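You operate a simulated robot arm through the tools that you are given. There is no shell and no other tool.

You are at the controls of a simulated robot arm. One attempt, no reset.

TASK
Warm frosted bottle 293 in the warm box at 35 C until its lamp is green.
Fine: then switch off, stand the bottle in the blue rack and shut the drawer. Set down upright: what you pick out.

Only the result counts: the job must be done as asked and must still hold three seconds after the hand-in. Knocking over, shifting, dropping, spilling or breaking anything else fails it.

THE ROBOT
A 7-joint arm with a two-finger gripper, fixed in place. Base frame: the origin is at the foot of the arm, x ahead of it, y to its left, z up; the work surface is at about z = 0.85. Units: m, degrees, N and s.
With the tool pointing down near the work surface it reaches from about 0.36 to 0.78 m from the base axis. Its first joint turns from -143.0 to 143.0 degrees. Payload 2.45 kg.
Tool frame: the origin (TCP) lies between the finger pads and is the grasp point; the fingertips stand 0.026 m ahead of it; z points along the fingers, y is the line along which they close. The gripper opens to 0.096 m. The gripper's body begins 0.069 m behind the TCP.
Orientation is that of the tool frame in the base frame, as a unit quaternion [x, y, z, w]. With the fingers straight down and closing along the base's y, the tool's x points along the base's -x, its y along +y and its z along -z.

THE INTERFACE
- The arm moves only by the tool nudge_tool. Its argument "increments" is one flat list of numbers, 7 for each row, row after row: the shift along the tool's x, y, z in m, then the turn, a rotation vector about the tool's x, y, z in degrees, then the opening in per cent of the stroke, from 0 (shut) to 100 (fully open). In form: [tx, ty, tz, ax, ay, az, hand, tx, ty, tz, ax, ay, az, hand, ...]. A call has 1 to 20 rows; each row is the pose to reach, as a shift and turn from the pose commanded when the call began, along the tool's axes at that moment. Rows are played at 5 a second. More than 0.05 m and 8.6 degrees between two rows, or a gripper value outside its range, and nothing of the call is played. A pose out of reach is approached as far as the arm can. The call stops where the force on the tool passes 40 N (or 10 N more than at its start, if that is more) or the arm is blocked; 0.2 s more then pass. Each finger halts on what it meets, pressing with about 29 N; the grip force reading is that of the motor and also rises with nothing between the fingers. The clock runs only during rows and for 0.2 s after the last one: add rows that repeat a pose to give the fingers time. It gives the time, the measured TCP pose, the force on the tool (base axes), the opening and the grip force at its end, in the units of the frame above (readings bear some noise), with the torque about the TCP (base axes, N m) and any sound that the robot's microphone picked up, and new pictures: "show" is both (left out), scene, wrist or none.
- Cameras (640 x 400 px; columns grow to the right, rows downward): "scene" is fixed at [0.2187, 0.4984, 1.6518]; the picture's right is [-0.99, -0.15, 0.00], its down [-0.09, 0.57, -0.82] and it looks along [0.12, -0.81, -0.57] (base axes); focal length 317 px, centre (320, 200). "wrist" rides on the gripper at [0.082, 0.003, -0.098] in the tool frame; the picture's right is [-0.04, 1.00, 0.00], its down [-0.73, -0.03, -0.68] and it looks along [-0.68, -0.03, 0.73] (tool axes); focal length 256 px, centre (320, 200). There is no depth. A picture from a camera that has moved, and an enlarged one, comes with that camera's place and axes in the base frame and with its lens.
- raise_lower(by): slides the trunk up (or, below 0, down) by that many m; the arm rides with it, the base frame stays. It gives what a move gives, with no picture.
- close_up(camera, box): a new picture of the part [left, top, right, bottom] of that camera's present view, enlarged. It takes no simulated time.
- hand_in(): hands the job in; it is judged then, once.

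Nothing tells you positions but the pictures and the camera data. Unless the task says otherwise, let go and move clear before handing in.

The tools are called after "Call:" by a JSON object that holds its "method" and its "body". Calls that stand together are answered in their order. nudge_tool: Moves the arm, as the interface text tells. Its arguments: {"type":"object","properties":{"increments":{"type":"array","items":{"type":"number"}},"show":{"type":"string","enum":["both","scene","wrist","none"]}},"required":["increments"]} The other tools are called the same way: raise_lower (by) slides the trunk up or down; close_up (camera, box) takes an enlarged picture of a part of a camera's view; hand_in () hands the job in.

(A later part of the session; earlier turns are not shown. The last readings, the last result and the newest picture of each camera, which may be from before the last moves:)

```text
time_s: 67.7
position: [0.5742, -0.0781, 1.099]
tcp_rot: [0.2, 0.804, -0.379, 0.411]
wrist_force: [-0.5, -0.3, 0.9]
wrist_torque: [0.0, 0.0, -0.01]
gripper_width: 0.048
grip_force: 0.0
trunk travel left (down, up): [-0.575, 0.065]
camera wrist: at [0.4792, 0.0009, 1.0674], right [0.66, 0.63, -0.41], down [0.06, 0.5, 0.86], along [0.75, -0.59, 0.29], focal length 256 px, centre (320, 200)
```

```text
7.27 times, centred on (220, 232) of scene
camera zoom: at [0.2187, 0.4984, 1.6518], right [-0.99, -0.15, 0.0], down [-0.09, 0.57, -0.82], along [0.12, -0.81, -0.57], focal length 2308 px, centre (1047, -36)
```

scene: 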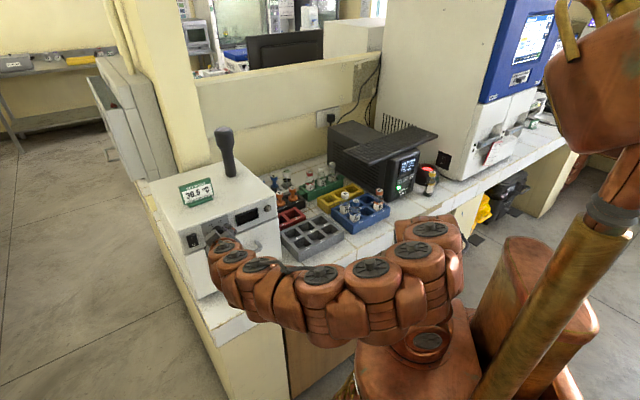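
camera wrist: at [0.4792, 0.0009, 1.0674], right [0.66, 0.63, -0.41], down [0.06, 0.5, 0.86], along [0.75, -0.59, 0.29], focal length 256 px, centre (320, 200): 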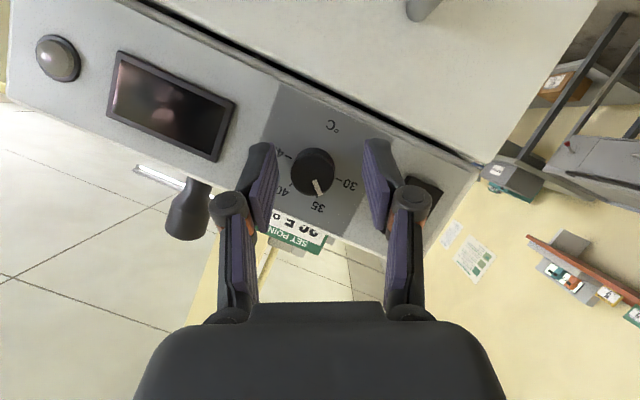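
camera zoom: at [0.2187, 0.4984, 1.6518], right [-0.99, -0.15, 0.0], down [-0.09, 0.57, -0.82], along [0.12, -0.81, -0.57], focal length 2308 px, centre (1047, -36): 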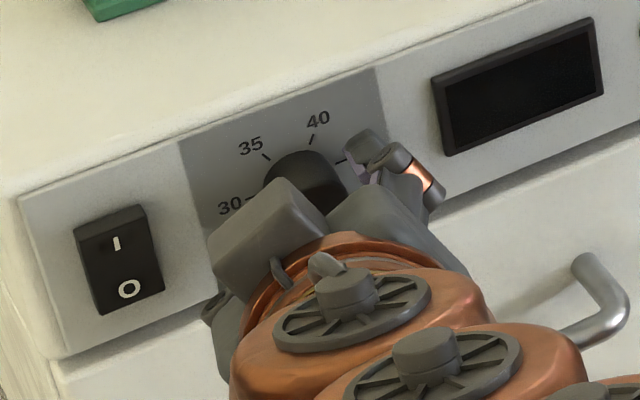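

By the ticks the pointer reads about 33.6 C, so about 16 degrees of turn are left. I'll centre on the knob, grip and turn that much.

Call:
{"method": "nudge_tool", "body": {"increments": [0.0025, -0.0042, 0.001, 0, 0, 0, 50, 0.0025, -0.0042, 0.001, 0, 0, 0, 30, 0.0025, -0.0042, 0.001, 0, 0, 0, 10, 0.0025, -0.0042, 0.001, 0, 0, 0, 10, 0.0025, -0.0042, 0.001, 0, 0, 0, 10], "show": "wrist"}}

Call:
{"method": "close_up", "body": {"camera": "wrist", "box": [275, 130, 365, 220]}}

```text
time_s: 68.9
position: [0.5701, -0.0826, 1.0982]
tcp_rot: [0.202, 0.804, -0.379, 0.411]
wrist_force: [0.2, -0.3, -0.5]
wrist_torque: [-0.01, 0.01, 0.02]
gripper_width: 0.0247
grip_force: 45.2
trunk travel left (down, up): [-0.575, 0.065]
camera wrist: at [0.4751, -0.0022, 1.0666], right [0.66, 0.63, -0.41], down [0.06, 0.5, 0.86], along [0.75, -0.6, 0.29], focal length 256 px, centre (320, 200)
```

wrist: 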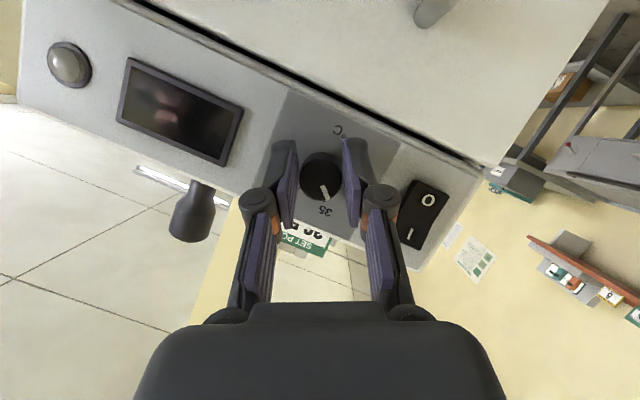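

```text
4.44 times, centred on (320, 175) of wrist
camera zoom: at [0.4751, -0.0022, 1.0666], right [0.66, 0.63, -0.41], down [0.06, 0.5, 0.86], along [0.75, -0.6, 0.29], focal length 1138 px, centre (320, 311)
```

zoom: 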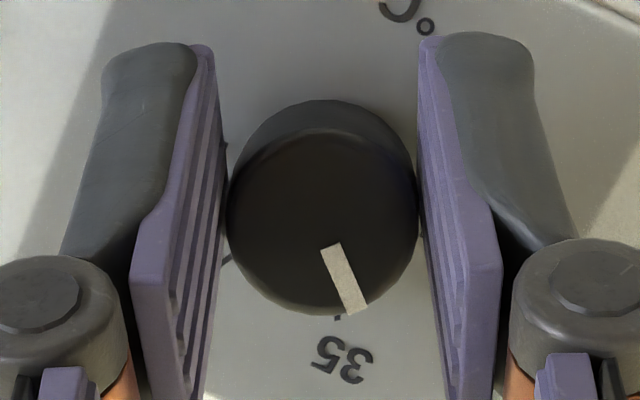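

Call:
{"method": "nudge_tool", "body": {"increments": [0, 0, 0, -2.28, 0, 4.95, 10, 0, 0, 0, -4.56, 0, 9.9, 10, 0, 0, 0, -6.83, 0, 14.85, 10, 0, 0, 0, -6.83, 0, 14.85, 10], "show": "wrist"}}

Call:
{"method": "nudge_tool", "body": {"increments": [0, 0, 0, 0, 0, 0, 30, 0, 0, 0, 0, 0, 0, 50, 0, 0, 0, 0, 0, 0, 50], "show": "wrist"}}

Call:
{"method": "close_up", "body": {"camera": "wrist", "box": [275, 130, 365, 220]}}

```text
time_s: 69.9
position: [0.5691, -0.081, 1.0976]
tcp_rot: [0.28, 0.792, -0.275, 0.467]
wrist_force: [-5.5, 3.8, -0.8]
wrist_torque: [-0.1, -0.11, -0.01]
gripper_width: 0.0249
grip_force: 45.6
trunk travel left (down, up): [-0.575, 0.065]
camera wrist: at [0.4819, 0.0045, 1.0645], right [0.72, 0.68, -0.14], down [-0.12, 0.32, 0.94], along [0.69, -0.66, 0.31], focal length 256 px, centre (320, 200)
```

wrist: 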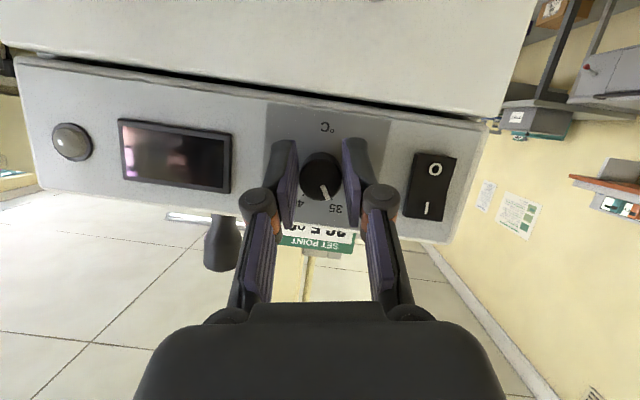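

```text
time_s: 70.7
position: [0.5702, -0.0824, 1.0976]
tcp_rot: [0.28, 0.792, -0.275, 0.467]
wrist_force: [-0.3, 0.4, -0.6]
wrist_torque: [0.05, -0.01, -0.02]
gripper_width: 0.0479
grip_force: 0.1
trunk travel left (down, up): [-0.575, 0.065]
camera wrist: at [0.4824, 0.0043, 1.0645], right [0.72, 0.68, -0.14], down [-0.12, 0.32, 0.94], along [0.69, -0.66, 0.31], focal length 256 px, centre (320, 200)
```

wrist: 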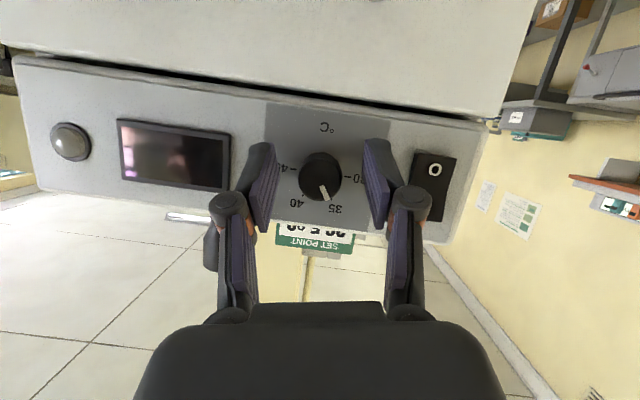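

```text
4.44 times, centred on (320, 175) of wrist
camera zoom: at [0.4824, 0.0043, 1.0645], right [0.72, 0.68, -0.14], down [-0.12, 0.32, 0.94], along [0.69, -0.66, 0.31], focal length 1138 px, centre (320, 311)
```

zoom: 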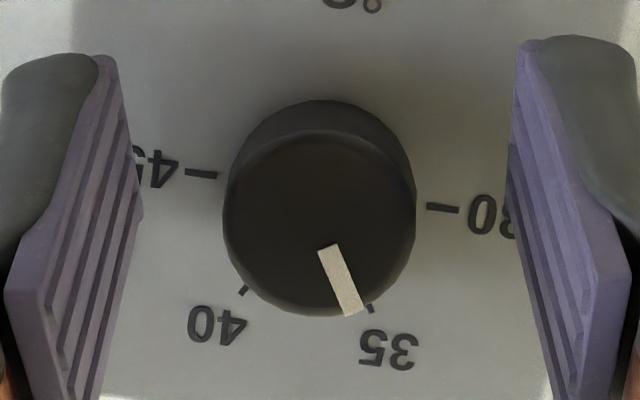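

The pointer is on the 35 mark, within about a degree. I'll back off, close the fingers and line up with the rocker's I half.

Call:
{"method": "nudge_tool", "body": {"increments": [0.0105, 0, -0.0227, 0, 0, 0, 50, 0.0209, 0, -0.0454, 0, 0, 0, 50, 0.0136, 0.0224, -0.049, -1.5, 0, 3.2, 30, 0.0063, 0.0448, -0.0525, -2.9, 0, 6.3, 10, -0.0011, 0.0672, -0.0561, -4.4, 0, 9.5, 0, -0.0011, 0.0672, -0.0561, -4.4, 0, 9.5, 0], "show": "both"}}

Call:
{"method": "close_up", "body": {"camera": "wrist", "box": [200, 90, 440, 250]}}

Call:
{"method": "close_up", "body": {"camera": "scene", "box": [170, 200, 290, 270]}}

```text
time_s: 72.1
position: [0.5852, 0.0035, 1.1107]
tcp_rot: [0.326, 0.776, -0.205, 0.499]
wrist_force: [0.7, -0.1, -0.3]
wrist_torque: [0.03, -0.04, -0.02]
gripper_width: 0.0
grip_force: 28.4
trunk travel left (down, up): [-0.575, 0.065]
camera wrist: at [0.501, 0.0943, 1.0771], right [0.72, 0.69, 0.04], down [-0.24, 0.19, 0.95], along [0.65, -0.7, 0.31], focal length 256 px, centre (320, 200)
```

scene: 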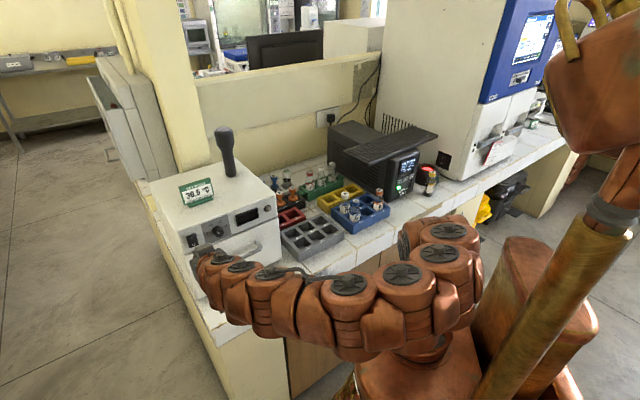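
wrist: 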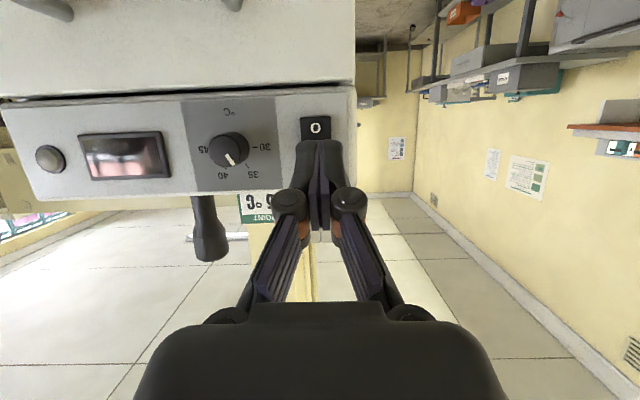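

```text
2.50 times, centred on (320, 170) of wrist
camera zoom: at [0.501, 0.0943, 1.0771], right [0.72, 0.69, 0.04], down [-0.24, 0.19, 0.95], along [0.65, -0.7, 0.31], focal length 640 px, centre (320, 275)
```

zoom: 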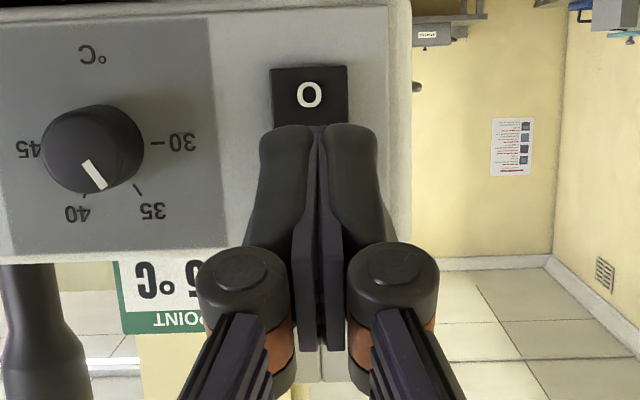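

```text
5.33 times, centred on (230, 235) of scene
camera zoom: at [0.2187, 0.4984, 1.6518], right [-0.99, -0.15, 0.0], down [-0.09, 0.57, -0.82], along [0.12, -0.81, -0.57], focal length 1692 px, centre (800, 13)
```

zoom: 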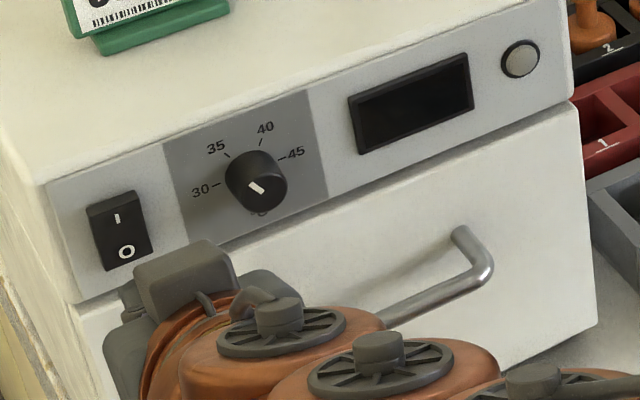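

Call:
{"method": "close_up", "body": {"camera": "wrist", "box": [195, 125, 275, 195]}}

Call:
{"method": "close_up", "body": {"camera": "scene", "box": [200, 215, 240, 245]}}

```text
5.71 times, centred on (235, 160) of wrist
camera zoom: at [0.501, 0.0943, 1.0771], right [0.72, 0.69, 0.04], down [-0.24, 0.19, 0.95], along [0.65, -0.7, 0.31], focal length 1463 px, centre (806, 429)
```

zoom: 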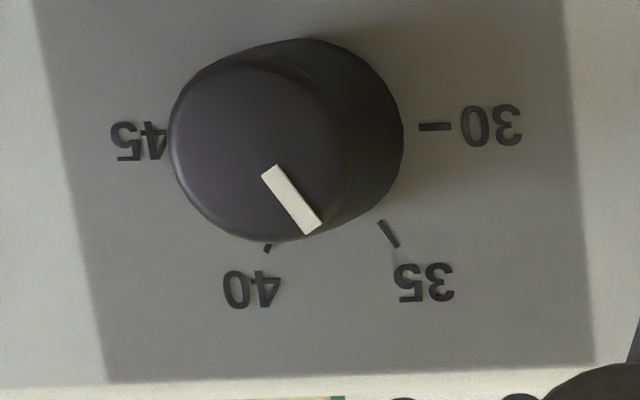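

```text
13.33 times, centred on (220, 230) of scene
camera zoom: at [0.2187, 0.4984, 1.6518], right [-0.99, -0.15, 0.0], down [-0.09, 0.57, -0.82], along [0.12, -0.81, -0.57], focal length 4231 px, centre (1653, -200)
```

zoom: 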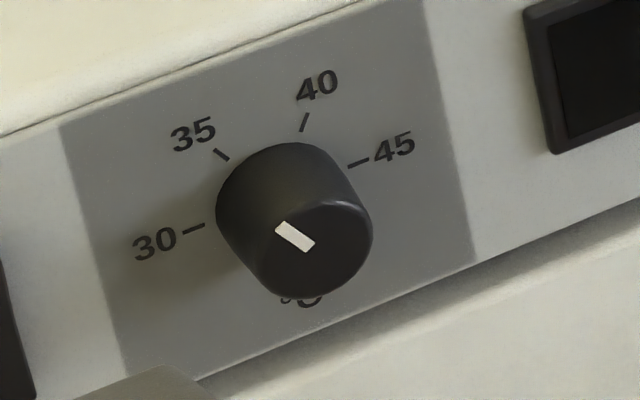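

The pointer bar is parallel to the 35 tick, so it's set. Now I'll press the rocker's I half with the closed fingertips, advancing slowly.

Call:
{"method": "nudge_tool", "body": {"increments": [-0.0075, 0, 0.0164, 0, 0, 0, 0, -0.0146, 0, 0.0318, 0, 0, 0, 0, -0.0163, 0, 0.0355, 0, 0, 0, 0, -0.0179, 0, 0.0391, 0, 0, 0, 0, -0.0196, 0, 0.0427, 0, 0, 0, 0, -0.0213, 0, 0.0464, 0, 0, 0, 0], "show": "both"}}

Call:
{"method": "close_up", "body": {"camera": "scene", "box": [170, 200, 290, 270]}}

```text
time_s: 73.5
position: [0.6196, -0.0322, 1.1098]
tcp_rot: [0.326, 0.776, -0.204, 0.5]
wrist_force: [-6.4, 3.0, -0.1]
wrist_torque: [0.03, -0.02, -0.01]
gripper_width: 0.006
grip_force: 28.3
trunk travel left (down, up): [-0.575, 0.065]
camera wrist: at [0.5366, 0.0578, 1.0769], right [0.72, 0.69, 0.04], down [-0.24, 0.19, 0.95], along [0.65, -0.7, 0.31], focal length 256 px, centre (320, 200)
```

scene: 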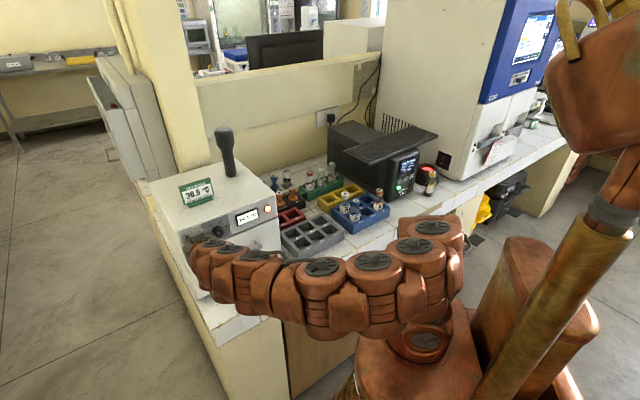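
wrist: 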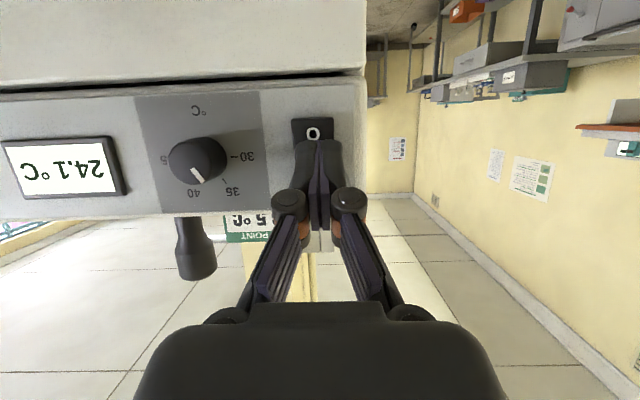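

```text
5.33 times, centred on (230, 235) of scene
camera zoom: at [0.2187, 0.4984, 1.6518], right [-0.99, -0.15, 0.0], down [-0.09, 0.57, -0.82], along [0.12, -0.81, -0.57], focal length 1692 px, centre (800, 13)
```

zoom: 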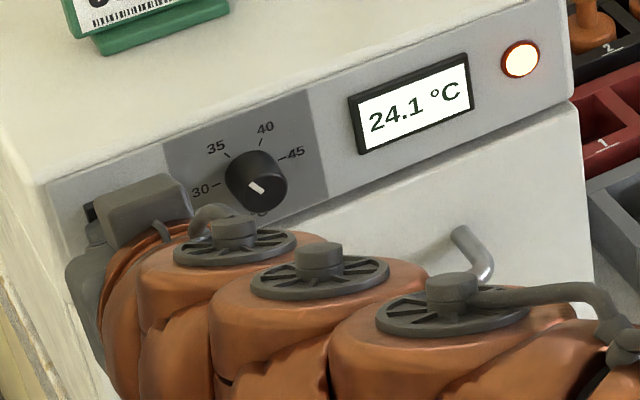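

Switched on: the display shows 24.1 C and the lamp glows orange. I'll back off, line up with the O half for later, and watch the temperature.

Call:
{"method": "nudge_tool", "body": {"increments": [0.0084, 0, -0.0182, 0, 0, 0, 0, 0.0167, 0, -0.0364, 0, 0, 0, 0, 0.0276, 0, -0.0314, 0, 0, 0, 0, 0.0385, 0, -0.0264, 0, 0, 0, 0, 0.0385, 0, -0.0264, 0, 0, 0, 0, 0.0385, 0, -0.0264, 0, 0, 0, 0, 0.0385, 0, -0.0264, 0, 0, 0, 0, 0.0385, 0, -0.0264, 0, 0, 0, 0, 0.0385, 0, -0.0264, 0, 0, 0, 0], "show": "both"}}

Call:
{"method": "close_up", "body": {"camera": "scene", "box": [170, 200, 290, 270]}}

Call:
{"method": "close_up", "body": {"camera": "wrist", "box": [200, 90, 440, 250]}}

```text
time_s: 75.5
position: [0.5925, -0.0056, 1.0876]
tcp_rot: [0.325, 0.776, -0.205, 0.5]
wrist_force: [0.2, 0.1, 0.3]
wrist_torque: [-0.02, 0.01, 0.01]
gripper_width: 0.0
grip_force: 28.2
trunk travel left (down, up): [-0.575, 0.065]
camera wrist: at [0.5091, 0.0865, 1.0531], right [0.72, 0.69, 0.04], down [-0.24, 0.19, 0.95], along [0.65, -0.7, 0.31], focal length 256 px, centre (320, 200)
```

scene: 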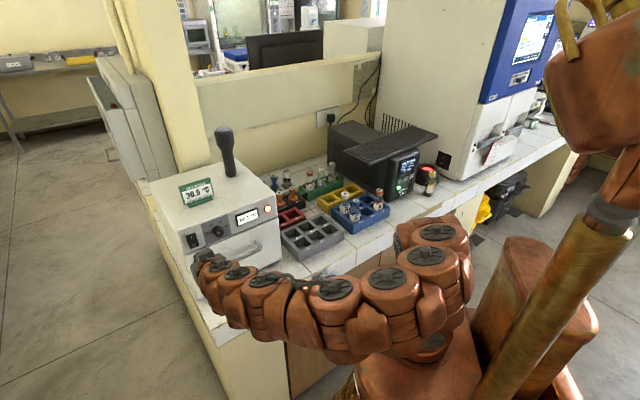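
wrist: 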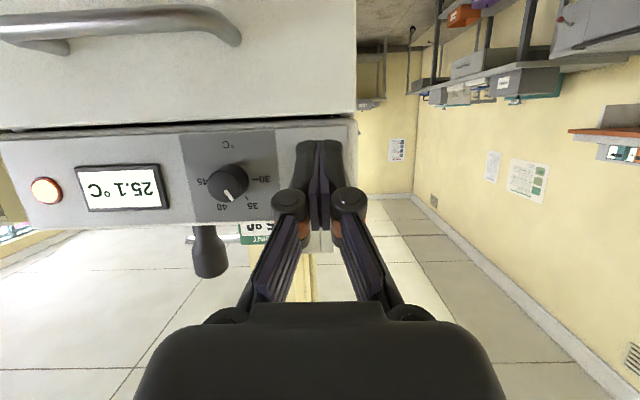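

```text
5.33 times, centred on (230, 235) of scene
camera zoom: at [0.2187, 0.4984, 1.6518], right [-0.99, -0.15, 0.0], down [-0.09, 0.57, -0.82], along [0.12, -0.81, -0.57], focal length 1692 px, centre (800, 13)
```

zoom: 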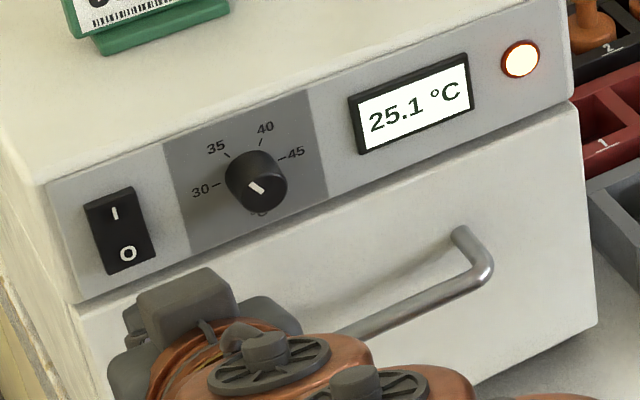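

```text
2.50 times, centred on (320, 170) of wrist
camera zoom: at [0.5091, 0.0865, 1.0531], right [0.72, 0.69, 0.04], down [-0.24, 0.19, 0.95], along [0.65, -0.7, 0.31], focal length 640 px, centre (320, 275)
```

zoom: 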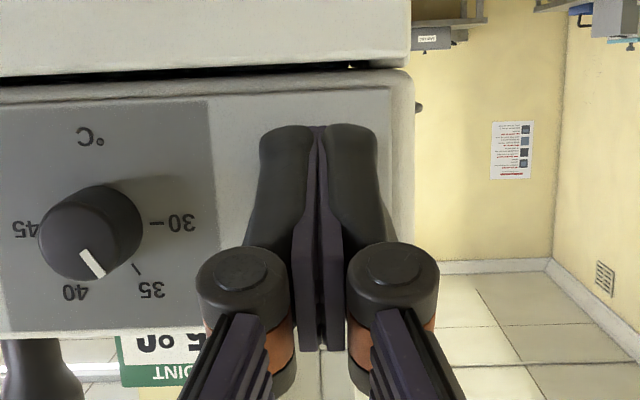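

It's warming at about half a degree per second. I'll wait.

Call:
{"method": "nudge_tool", "body": {"increments": [0, 0, 0, 0, 0, 0, 0, 0, 0, 0, 0, 0, 0, 0, 0, 0, 0, 0, 0, 0, 0, 0, 0, 0, 0, 0, 0, 0, 0, 0, 0, 0, 0, 0, 0, 0, 0, 0, 0, 0, 0, 0, 0, 0, 0, 0, 0, 0, 0, 0, 0, 0, 0, 0, 0, 0, 0, 0, 0, 0, 0, 0, 0, 0, 0, 0, 0, 0, 0, 0, 0, 0, 0, 0, 0, 0, 0, 0, 0, 0, 0, 0, 0, 0, 0, 0, 0, 0, 0, 0, 0, 0, 0, 0, 0, 0, 0, 0, 0, 0, 0, 0, 0, 0, 0, 0, 0, 0, 0, 0, 0, 0, 0, 0, 0, 0, 0, 0, 0, 0, 0, 0, 0, 0, 0, 0, 0, 0, 0, 0, 0, 0, 0, 0, 0, 0, 0, 0, 0, 0], "show": "none"}}

Call:
{"method": "nudge_tool", "body": {"increments": [0, 0, 0, 0, 0, 0, 0, 0, 0, 0, 0, 0, 0, 0, 0, 0, 0, 0, 0, 0, 0, 0, 0, 0, 0, 0, 0, 0, 0, 0, 0, 0, 0, 0, 0, 0, 0, 0, 0, 0, 0, 0, 0, 0, 0, 0, 0, 0, 0, 0, 0, 0, 0, 0, 0, 0, 0, 0, 0, 0, 0, 0, 0, 0, 0, 0, 0, 0, 0, 0, 0, 0, 0, 0, 0, 0, 0, 0, 0, 0, 0, 0, 0, 0, 0, 0, 0, 0, 0, 0, 0, 0, 0, 0, 0, 0, 0, 0, 0, 0, 0, 0, 0, 0, 0, 0, 0, 0, 0, 0, 0, 0, 0, 0, 0, 0, 0, 0, 0, 0, 0, 0, 0, 0, 0, 0, 0, 0, 0, 0, 0, 0, 0, 0, 0, 0, 0, 0, 0, 0], "show": "scene"}}

Call:
{"method": "close_up", "body": {"camera": "scene", "box": [170, 200, 290, 270]}}

```text
time_s: 79.7
position: [0.5923, -0.0029, 1.0855]
tcp_rot: [0.326, 0.776, -0.205, 0.499]
wrist_force: [0.6, 0.3, 0.1]
wrist_torque: [-0.02, -0.02, -0.02]
gripper_width: 0.0
grip_force: 28.1
trunk travel left (down, up): [-0.575, 0.065]
```

```text
time_s: 83.9
position: [0.5931, -0.0044, 1.087]
tcp_rot: [0.326, 0.776, -0.205, 0.499]
wrist_force: [0.0, 0.5, -0.8]
wrist_torque: [0.0, 0.0, -0.01]
gripper_width: 0.0001
grip_force: 28.6
trunk travel left (down, up): [-0.575, 0.065]
```

scene: 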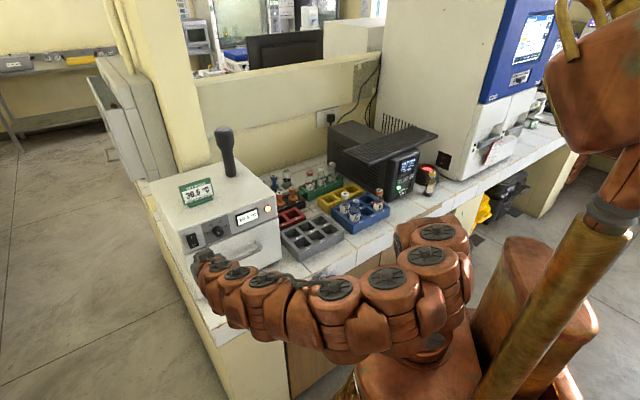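

```text
5.33 times, centred on (230, 235) of scene
camera zoom: at [0.2187, 0.4984, 1.6518], right [-0.99, -0.15, 0.0], down [-0.09, 0.57, -0.82], along [0.12, -0.81, -0.57], focal length 1692 px, centre (800, 13)
```

zoom: 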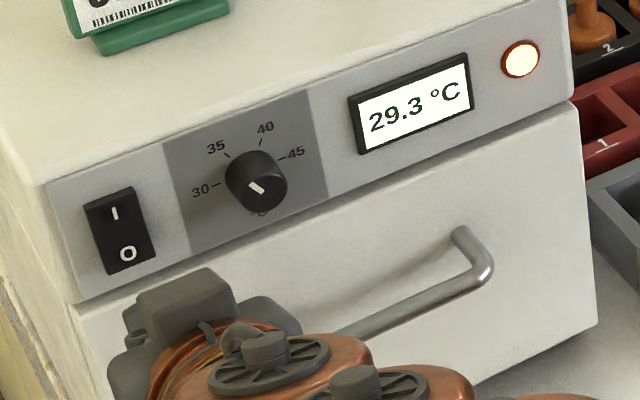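

29.3 C and rising by about 0.5 C per second. I'll keep waiting.

Call:
{"method": "nudge_tool", "body": {"increments": [0, 0, 0, 0, 0, 0, 0, 0, 0, 0, 0, 0, 0, 0, 0, 0, 0, 0, 0, 0, 0, 0, 0, 0, 0, 0, 0, 0, 0, 0, 0, 0, 0, 0, 0, 0, 0, 0, 0, 0, 0, 0, 0, 0, 0, 0, 0, 0, 0, 0, 0, 0, 0, 0, 0, 0, 0, 0, 0, 0, 0, 0, 0, 0, 0, 0, 0, 0, 0, 0, 0, 0, 0, 0, 0, 0, 0, 0, 0, 0, 0, 0, 0, 0, 0, 0, 0, 0, 0, 0, 0, 0, 0, 0, 0, 0, 0, 0, 0, 0, 0, 0, 0, 0, 0, 0, 0, 0, 0, 0, 0, 0, 0, 0, 0, 0, 0, 0, 0, 0, 0, 0, 0, 0, 0, 0, 0, 0, 0, 0, 0, 0, 0, 0, 0, 0, 0, 0, 0, 0], "show": "none"}}

Call:
{"method": "nudge_tool", "body": {"increments": [0, 0, 0, 0, 0, 0, 0, 0, 0, 0, 0, 0, 0, 0, 0, 0, 0, 0, 0, 0, 0, 0, 0, 0, 0, 0, 0, 0, 0, 0, 0, 0, 0, 0, 0, 0, 0, 0, 0, 0, 0, 0, 0, 0, 0, 0, 0, 0, 0, 0, 0, 0, 0, 0, 0, 0, 0, 0, 0, 0, 0, 0, 0, 0, 0, 0, 0, 0, 0, 0, 0, 0, 0, 0, 0, 0, 0, 0, 0, 0, 0, 0, 0, 0, 0, 0, 0, 0, 0, 0, 0, 0, 0, 0, 0, 0, 0, 0, 0, 0, 0, 0, 0, 0, 0, 0, 0, 0, 0, 0, 0, 0, 0, 0, 0, 0, 0, 0, 0, 0, 0, 0, 0, 0, 0, 0, 0, 0, 0, 0, 0, 0, 0, 0, 0, 0, 0, 0, 0, 0], "show": "scene"}}

Call:
{"method": "close_up", "body": {"camera": "scene", "box": [170, 200, 290, 270]}}

```text
time_s: 88.1
position: [0.5929, -0.0038, 1.0857]
tcp_rot: [0.326, 0.777, -0.204, 0.499]
wrist_force: [0.1, -0.5, -0.4]
wrist_torque: [-0.01, 0.0, 0.0]
gripper_width: 0.0
grip_force: 28.7
trunk travel left (down, up): [-0.575, 0.065]
```

```text
time_s: 92.3
position: [0.5918, -0.0045, 1.0862]
tcp_rot: [0.325, 0.777, -0.204, 0.499]
wrist_force: [-0.1, 0.3, 0.0]
wrist_torque: [0.02, -0.02, 0.02]
gripper_width: 0.0001
grip_force: 28.6
trunk travel left (down, up): [-0.575, 0.065]
```

scene: 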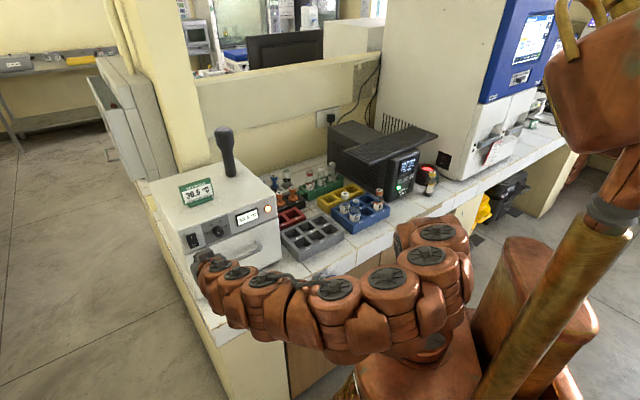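

```text
5.33 times, centred on (230, 235) of scene
camera zoom: at [0.2187, 0.4984, 1.6518], right [-0.99, -0.15, 0.0], down [-0.09, 0.57, -0.82], along [0.12, -0.81, -0.57], focal length 1692 px, centre (800, 13)
```

zoom: 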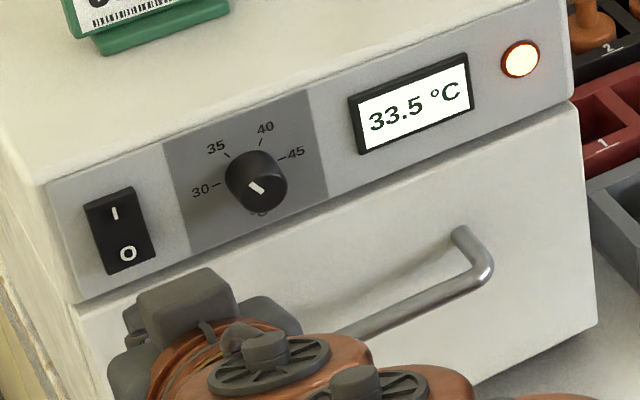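

33.5 C, with about 3 s to go. I'll wait in shorter steps now.

Call:
{"method": "nudge_tool", "body": {"increments": [0, 0, 0, 0, 0, 0, 0, 0, 0, 0, 0, 0, 0, 0, 0, 0, 0, 0, 0, 0, 0, 0, 0, 0, 0, 0, 0, 0, 0, 0, 0, 0, 0, 0, 0, 0, 0, 0, 0, 0, 0, 0, 0, 0, 0, 0, 0, 0, 0, 0, 0, 0, 0, 0, 0, 0, 0, 0, 0, 0, 0, 0, 0, 0, 0, 0, 0, 0, 0, 0, 0, 0, 0, 0, 0, 0, 0, 0, 0, 0, 0, 0, 0, 0], "show": "scene"}}

Call:
{"method": "close_up", "body": {"camera": "scene", "box": [170, 200, 290, 270]}}

```text
time_s: 94.9
position: [0.5925, -0.0037, 1.0866]
tcp_rot: [0.326, 0.776, -0.205, 0.5]
wrist_force: [0.0, -0.4, -1.5]
wrist_torque: [-0.04, 0.01, 0.01]
gripper_width: 0.0
grip_force: 28.2
trunk travel left (down, up): [-0.575, 0.065]
```

scene: 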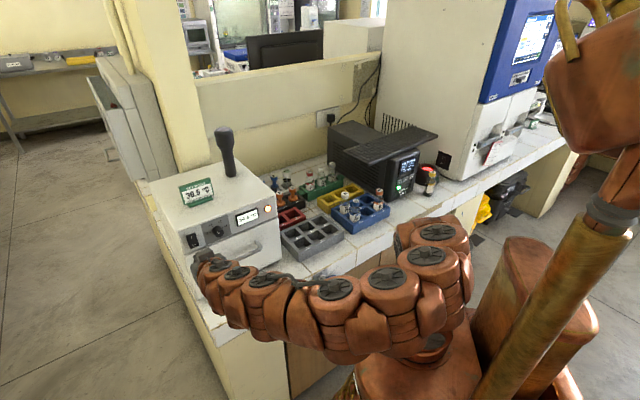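

```text
5.33 times, centred on (230, 235) of scene
camera zoom: at [0.2187, 0.4984, 1.6518], right [-0.99, -0.15, 0.0], down [-0.09, 0.57, -0.82], along [0.12, -0.81, -0.57], focal length 1692 px, centre (800, 13)
```

zoom: 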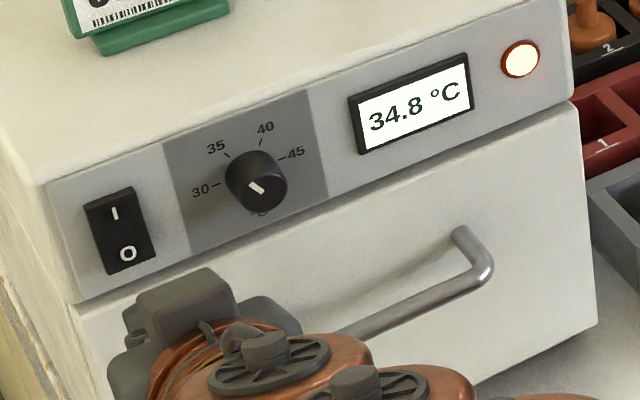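

Call:
{"method": "nudge_tool", "body": {"increments": [0, 0, 0, 0, 0, 0, 0, 0, 0, 0, 0, 0, 0, 0, 0, 0, 0, 0, 0, 0, 0, 0, 0, 0, 0, 0, 0, 0, 0, 0, 0, 0, 0, 0, 0], "show": "scene"}}

Call:
{"method": "close_up", "body": {"camera": "scene", "box": [170, 200, 290, 270]}}

```text
time_s: 96.1
position: [0.5916, -0.0039, 1.0861]
tcp_rot: [0.326, 0.776, -0.205, 0.499]
wrist_force: [-0.5, 0.3, -0.6]
wrist_torque: [0.03, 0.01, 0.04]
gripper_width: 0.0
grip_force: 28.4
trunk travel left (down, up): [-0.575, 0.065]
```

scene: 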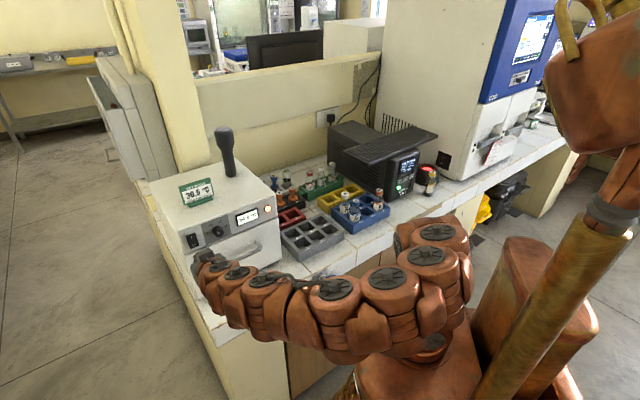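

```text
5.33 times, centred on (230, 235) of scene
camera zoom: at [0.2187, 0.4984, 1.6518], right [-0.99, -0.15, 0.0], down [-0.09, 0.57, -0.82], along [0.12, -0.81, -0.57], focal length 1692 px, centre (800, 13)
```

zoom: 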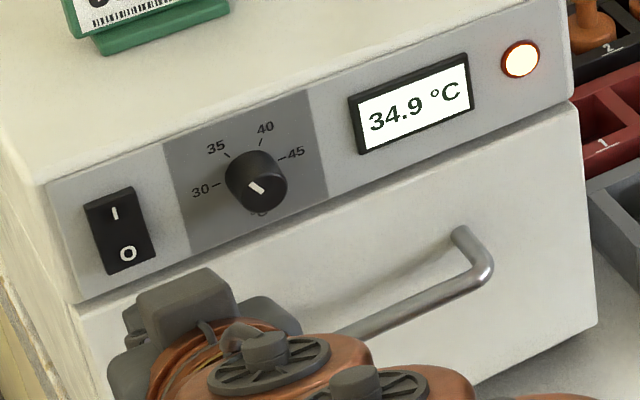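

It's settling at 34.9 C and the lamp is still orange. I'll keep waiting.

Call:
{"method": "nudge_tool", "body": {"increments": [0, 0, 0, 0, 0, 0, 0, 0, 0, 0, 0, 0, 0, 0, 0, 0, 0, 0, 0, 0, 0, 0, 0, 0, 0, 0, 0, 0, 0, 0, 0, 0, 0, 0, 0, 0, 0, 0, 0, 0, 0, 0, 0, 0, 0, 0, 0, 0, 0, 0, 0, 0, 0, 0, 0, 0, 0, 0, 0, 0, 0, 0, 0, 0, 0, 0, 0, 0, 0, 0], "show": "scene"}}

Call:
{"method": "close_up", "body": {"camera": "scene", "box": [170, 200, 290, 270]}}

```text
time_s: 98.3
position: [0.5923, -0.0043, 1.0872]
tcp_rot: [0.326, 0.777, -0.204, 0.499]
wrist_force: [0.1, 0.1, 0.0]
wrist_torque: [0.02, 0.03, 0.02]
gripper_width: 0.0
grip_force: 28.4
trunk travel left (down, up): [-0.575, 0.065]
```

scene: 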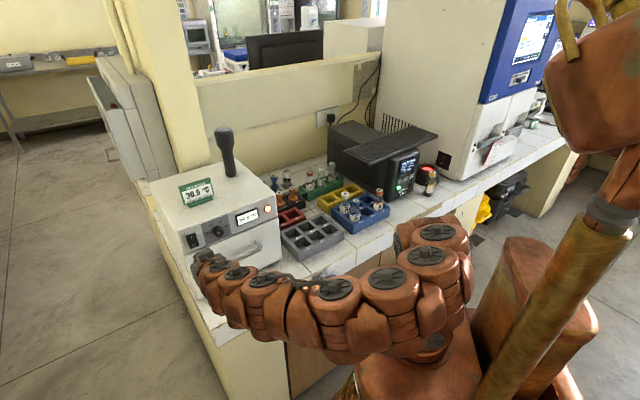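

```text
5.33 times, centred on (230, 235) of scene
camera zoom: at [0.2187, 0.4984, 1.6518], right [-0.99, -0.15, 0.0], down [-0.09, 0.57, -0.82], along [0.12, -0.81, -0.57], focal length 1692 px, centre (800, 13)
```

zoom: 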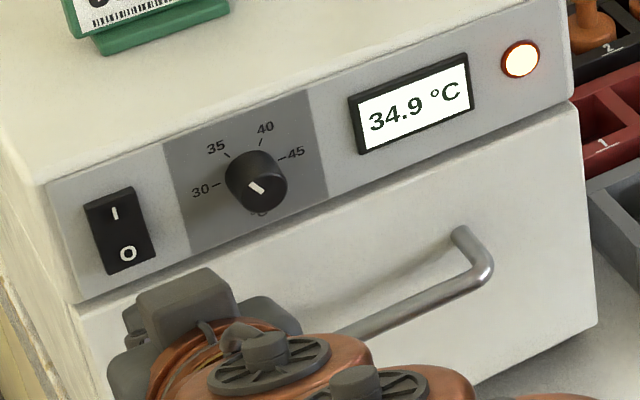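

Call:
{"method": "nudge_tool", "body": {"increments": [0, 0, 0, 0, 0, 0, 0, 0, 0, 0, 0, 0, 0, 0, 0, 0, 0, 0, 0, 0, 0, 0, 0, 0, 0, 0, 0, 0, 0, 0, 0, 0, 0, 0, 0, 0, 0, 0, 0, 0, 0, 0, 0, 0, 0, 0, 0, 0, 0, 0, 0, 0, 0, 0, 0, 0, 0, 0, 0, 0, 0, 0, 0, 0, 0, 0, 0, 0, 0, 0, 0, 0, 0, 0, 0, 0, 0, 0, 0, 0, 0, 0, 0, 0, 0, 0, 0, 0, 0, 0, 0, 0, 0, 0, 0, 0, 0, 0, 0, 0, 0, 0, 0, 0, 0, 0, 0, 0, 0, 0, 0, 0, 0, 0, 0, 0, 0, 0, 0, 0, 0, 0, 0, 0, 0, 0, 0, 0, 0, 0, 0, 0, 0, 0, 0, 0, 0, 0, 0, 0], "show": "scene"}}

Call:
{"method": "close_up", "body": {"camera": "scene", "box": [170, 200, 290, 270]}}

```text
time_s: 102.5
position: [0.5926, -0.0037, 1.0869]
tcp_rot: [0.326, 0.776, -0.205, 0.5]
wrist_force: [0.1, -0.5, -0.4]
wrist_torque: [0.03, 0.0, 0.0]
gripper_width: 0.0
grip_force: 28.1
trunk travel left (down, up): [-0.575, 0.065]
```

scene: 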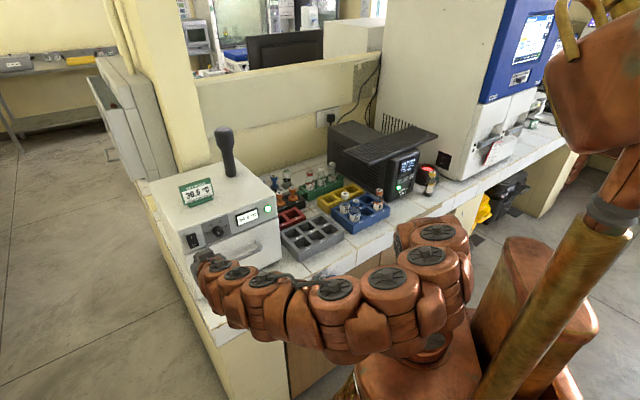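

```text
5.33 times, centred on (230, 235) of scene
camera zoom: at [0.2187, 0.4984, 1.6518], right [-0.99, -0.15, 0.0], down [-0.09, 0.57, -0.82], along [0.12, -0.81, -0.57], focal length 1692 px, centre (800, 13)
```

zoom: 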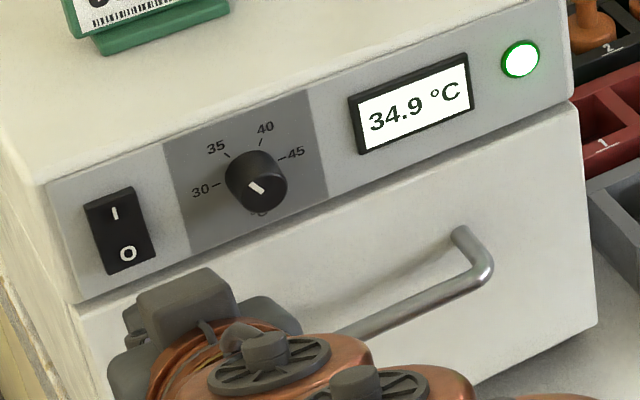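

The lamp is green at 34.9 C. Now I'll press the O half to switch off.

Call:
{"method": "nudge_tool", "body": {"increments": [-0.0075, 0, 0.0164, 0, 0, 0, 0, -0.0125, 0, 0.0273, 0, 0, 0, 0, -0.0142, 0, 0.0309, 0, 0, 0, 0, -0.0158, 0, 0.0345, 0, 0, 0, 0, -0.0171, 0, 0.0373, 0, 0, 0, 0], "show": "both"}}

Call:
{"method": "close_up", "body": {"camera": "scene", "box": [170, 200, 290, 270]}}

```text
time_s: 103.7
position: [0.6203, -0.0316, 1.085]
tcp_rot: [0.326, 0.776, -0.205, 0.499]
wrist_force: [-22.2, 11.8, -6.7]
wrist_torque: [0.13, 0.11, -0.14]
gripper_width: 0.0061
grip_force: 28.8
trunk travel left (down, up): [-0.575, 0.065]
camera wrist: at [0.5367, 0.0581, 1.0529], right [0.72, 0.69, 0.04], down [-0.24, 0.19, 0.95], along [0.65, -0.7, 0.31], focal length 256 px, centre (320, 200)
```

scene: 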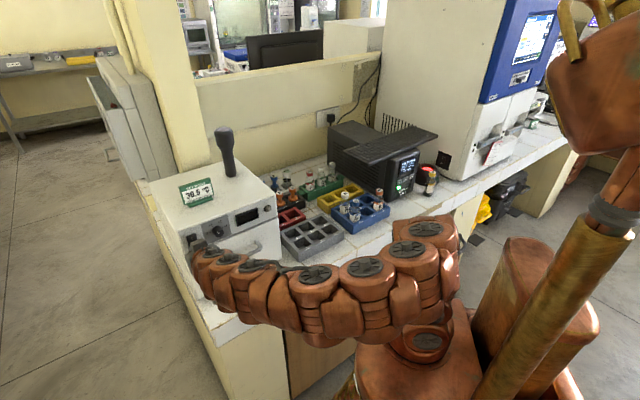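
wrist: 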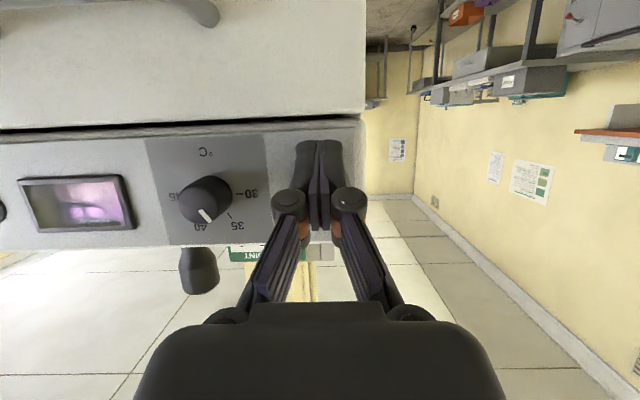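

```text
5.33 times, centred on (230, 235) of scene
camera zoom: at [0.2187, 0.4984, 1.6518], right [-0.99, -0.15, 0.0], down [-0.09, 0.57, -0.82], along [0.12, -0.81, -0.57], focal length 1692 px, centre (800, 13)
```

zoom: 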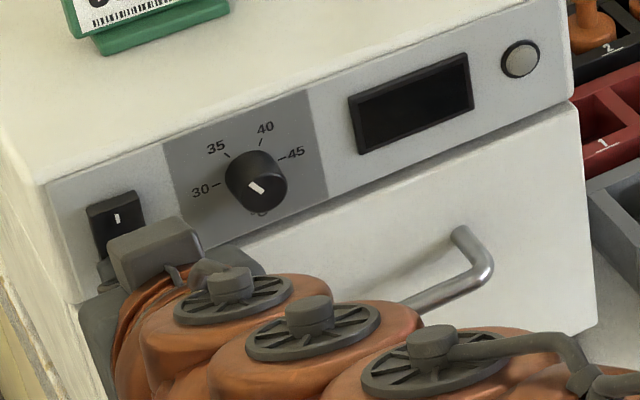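

Switched off: the display is dark and the lamp is out. I'll retreat and go back to the drawer handle the same way as before.

Call:
{"method": "nudge_tool", "body": {"increments": [0.0155, 0, -0.034, 0, 0, 0, 0, 0.031, 0, -0.068, 0, 0, 0, 0, 0.0303, -0.0288, -0.0702, 0, 6.67, 0, 20, 0.03, -0.0577, -0.0715, 0, 13.3, 0, 40, 0.0298, -0.0865, -0.0722, 0, 20, 0, 40], "show": "scene"}}

Call:
{"method": "close_up", "body": {"camera": "scene", "box": [170, 200, 290, 270]}}

```text
time_s: 104.9
position: [0.5057, -0.0395, 1.0878]
tcp_rot: [0.357, 0.852, -0.146, 0.355]
wrist_force: [1.2, -0.1, 0.2]
wrist_torque: [0.0, 0.02, -0.02]
gripper_width: 0.0381
grip_force: 0.1
trunk travel left (down, up): [-0.575, 0.065]
```

scene: 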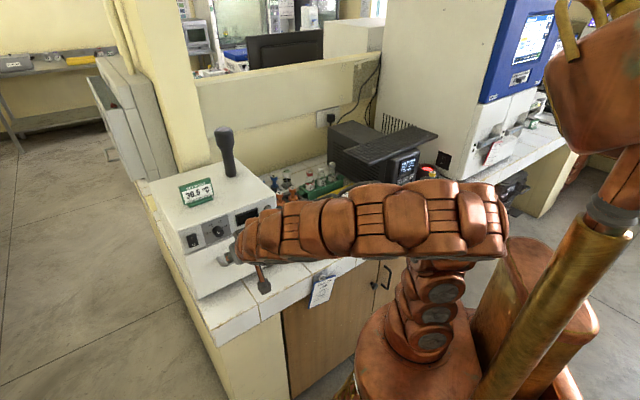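

```text
5.33 times, centred on (230, 235) of scene
camera zoom: at [0.2187, 0.4984, 1.6518], right [-0.99, -0.15, 0.0], down [-0.09, 0.57, -0.82], along [0.12, -0.81, -0.57], focal length 1692 px, centre (800, 13)
```

zoom: 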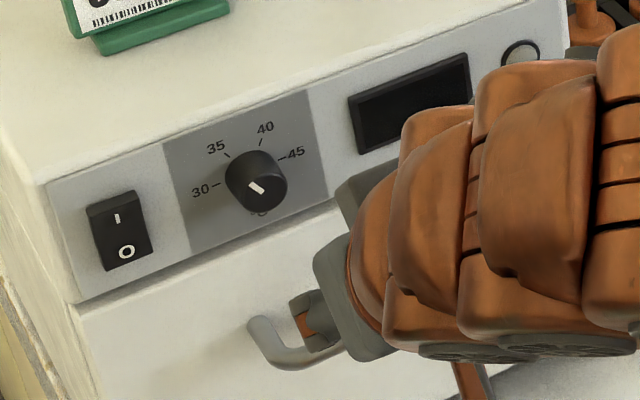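

Call:
{"method": "nudge_tool", "body": {"increments": [0.0006, -0.0026, 0.003, 0, 0, -7.5, 40, 0.0012, -0.0052, 0.006, 0, 0, -15, 40, 0.0018, -0.0078, 0.009, 0, 0, -22.5, 40, 0.0024, -0.0103, 0.012, 0, 0, -30, 40, 0.003, -0.0129, 0.015, 0, 0, -37.5, 40, 0.0035, -0.0155, 0.018, 0, 0, -45, 40, 0.0041, -0.0181, 0.021, 0, 0, -52.5, 40, 0.0047, -0.0207, 0.024, 0, 0, -60, 40, 0.0053, -0.0233, 0.027, 0, 0, -67.5, 40, 0.0059, -0.0258, 0.03, 0, 0, -75, 40, 0.0065, -0.0284, 0.033, 0, 0, -82.5, 40, 0.0071, -0.031, 0.0355, 0, 0, -90, 40], "show": "wrist"}}

```text
time_s: 107.5
position: [0.4967, -0.0754, 1.0589]
tcp_rot: [-0.35, 0.854, -0.355, 0.148]
wrist_force: [-0.5, -0.3, -1.1]
wrist_torque: [0.0, -0.01, -0.02]
gripper_width: 0.0386
grip_force: 0.0
trunk travel left (down, up): [-0.575, 0.065]
camera wrist: at [0.3892, -0.082, 1.1237], right [-0.46, 0.53, -0.71], down [0.19, 0.84, 0.5], along [0.86, 0.1, -0.49], focal length 256 px, centre (320, 200)
```

wrist: 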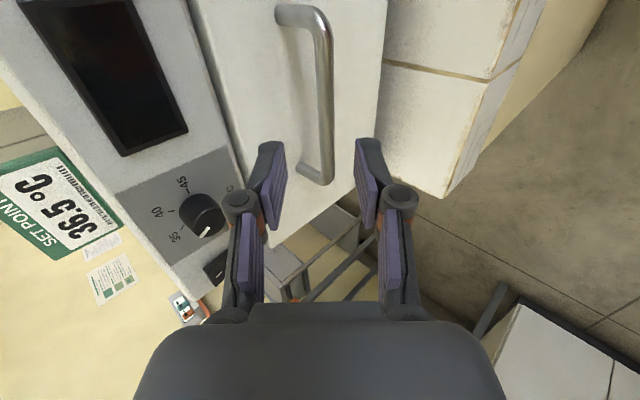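

Call:
{"method": "nudge_tool", "body": {"increments": [0, 0.001, 0.025, 0, 0, 0, 40, 0, 0.002, 0.05, 0, 0, 0, 40, 0, 0.003, 0.065, 0, 0, 0, 40, 0, 0.003, 0.077, 0, 0, 0, 40, 0, 0.003, 0.077, 0, 0, 0, 20, 0, 0.003, 0.077, 0, 0, 0, 0, 0, 0.003, 0.077, 0, 0, 0, 0], "show": "wrist"}}

```text
time_s: 109.1
position: [0.5341, -0.113, 0.9991]
tcp_rot: [-0.351, 0.854, -0.355, 0.149]
wrist_force: [-15.9, 15.2, -29.1]
wrist_torque: [-0.05, 0.1, 0.89]
gripper_width: 0.0106
grip_force: 36.1
trunk travel left (down, up): [-0.575, 0.065]
camera wrist: at [0.4264, -0.1191, 1.0667], right [-0.47, 0.53, -0.71], down [0.2, 0.84, 0.5], along [0.86, 0.1, -0.5], focal length 256 px, centre (320, 200)
```

wrist: 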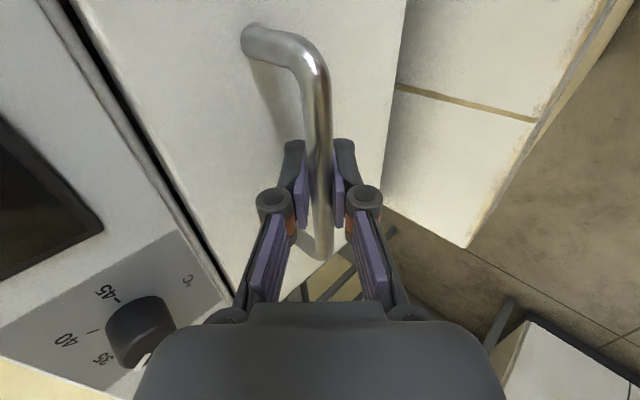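

Gripped. I'll ease the offset and pull the first 6 cm.

Call:
{"method": "nudge_tool", "body": {"increments": [0, 0.003, 0, 0, 0, 0, 0, 0, 0.01, -0.007, 0, 0, 0, 0, 0, 0.017, -0.014, 0, 0, 0, 0, 0, 0.024, -0.021, 0, 0, 0, 0, 0, 0.031, -0.028, 0, 0, 0, 0, 0, 0.038, -0.035, 0, 0, 0, 0, 0, 0.045, -0.042, 0, 0, 0, 0], "show": "scene"}}

```text
time_s: 110.7
position: [0.4906, -0.0702, 1.0003]
tcp_rot: [-0.349, 0.854, -0.355, 0.149]
wrist_force: [-6.9, -5.8, -2.9]
wrist_torque: [-0.83, 0.78, 0.11]
gripper_width: 0.0106
grip_force: 37.8
trunk travel left (down, up): [-0.575, 0.065]
```

scene: 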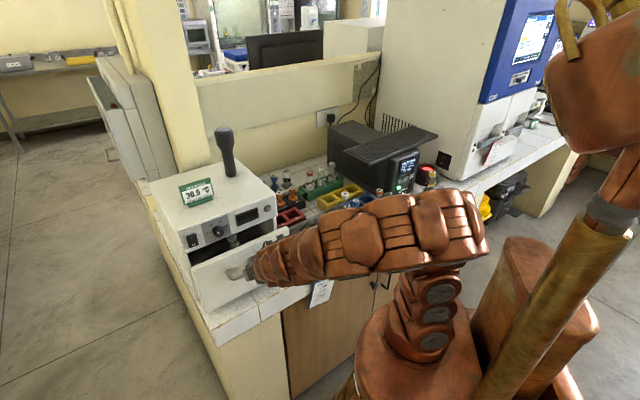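

Now I'll pivot around the bar to the vertical tool pose, as before.

Call:
{"method": "nudge_tool", "body": {"increments": [0, 0, 0, 0, 0, 0, 24, 0, 0, 0, 0, 0, 0, 24, 0, 0, 0, -7.5, 0, 0, 24, 0, 0, 0, -15, 0, 0, 24, 0, 0, 0, -22.5, 0, 0, 24, 0, 0, 0, -30, 0, 0, 24, 0, 0, 0, -37.5, 0, 0, 24, 0, 0, 0, -45, 0, 0, 24], "show": "wrist"}}

```text
time_s: 112.5
position: [0.4908, -0.0675, 0.9997]
tcp_rot: [-0.381, 0.925, 0.001, 0.003]
wrist_force: [-0.2, -0.8, 0.0]
wrist_torque: [-0.03, -0.01, 0.03]
gripper_width: 0.0231
grip_force: 0.0
trunk travel left (down, up): [-0.575, 0.065]
camera wrist: at [0.431, -0.1234, 1.0967], right [-0.67, 0.74, 0.0], down [0.54, 0.49, 0.68], along [0.51, 0.46, -0.73], focal length 256 px, centre (320, 200)
```

wrist: 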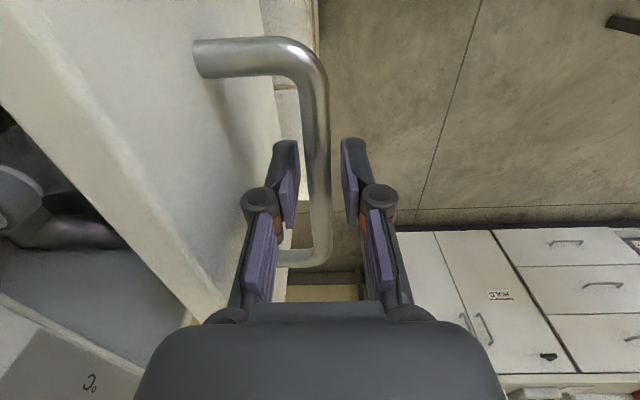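

Call:
{"method": "nudge_tool", "body": {"increments": [0, -0.001, 0, 0, 0, 0, 10, 0, -0.001, 0, 0, 0, 0, 0, 0, -0.001, 0, 0, 0, 0, 0, 0, 0.012, 0, 0, 0, 0, 0, 0, 0.025, 0, 0, 0, 0, 0, 0, 0.038, 0, 0, 0, 0, 0, 0, 0.051, 0, 0, 0, 0, 0, 0, 0.064, 0, 0, 0, 0, 0, 0, 0.077, 0, 0, 0, 0, 0, 0, 0.09, 0, 0, 0, 0, 0, 0, 0.103, 0, 0, 0, 0, 0, 0, 0.116, 0, 0, 0, 0, 0, 0, 0.129, 0, 0, 0, 0, 0], "show": "both"}}

```text
time_s: 115.3
position: [0.4011, 0.0224, 1.0004]
tcp_rot: [-0.38, 0.925, 0.0, 0.004]
wrist_force: [-5.5, -5.4, -6.8]
wrist_torque: [0.07, 0.03, 0.88]
gripper_width: 0.0109
grip_force: 37.7
trunk travel left (down, up): [-0.575, 0.065]
camera wrist: at [0.3401, -0.0322, 1.0969], right [-0.67, 0.74, 0.0], down [0.54, 0.49, 0.69], along [0.51, 0.46, -0.73], focal length 256 px, centre (320, 200)
```

scene: 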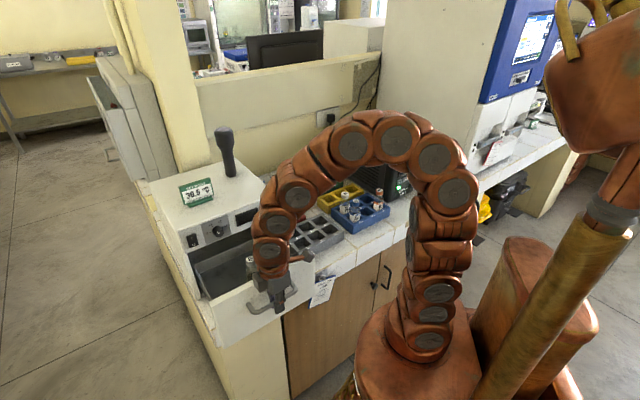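
wrist: 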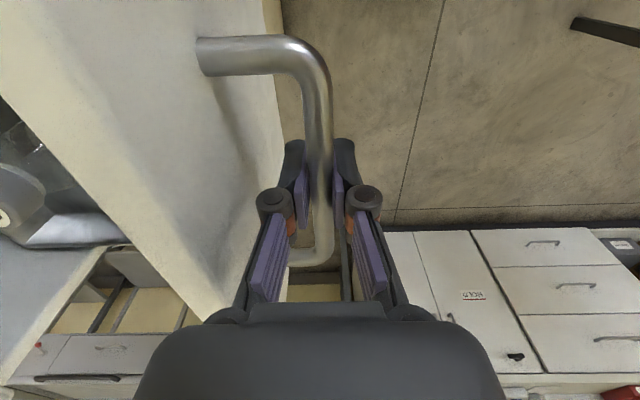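

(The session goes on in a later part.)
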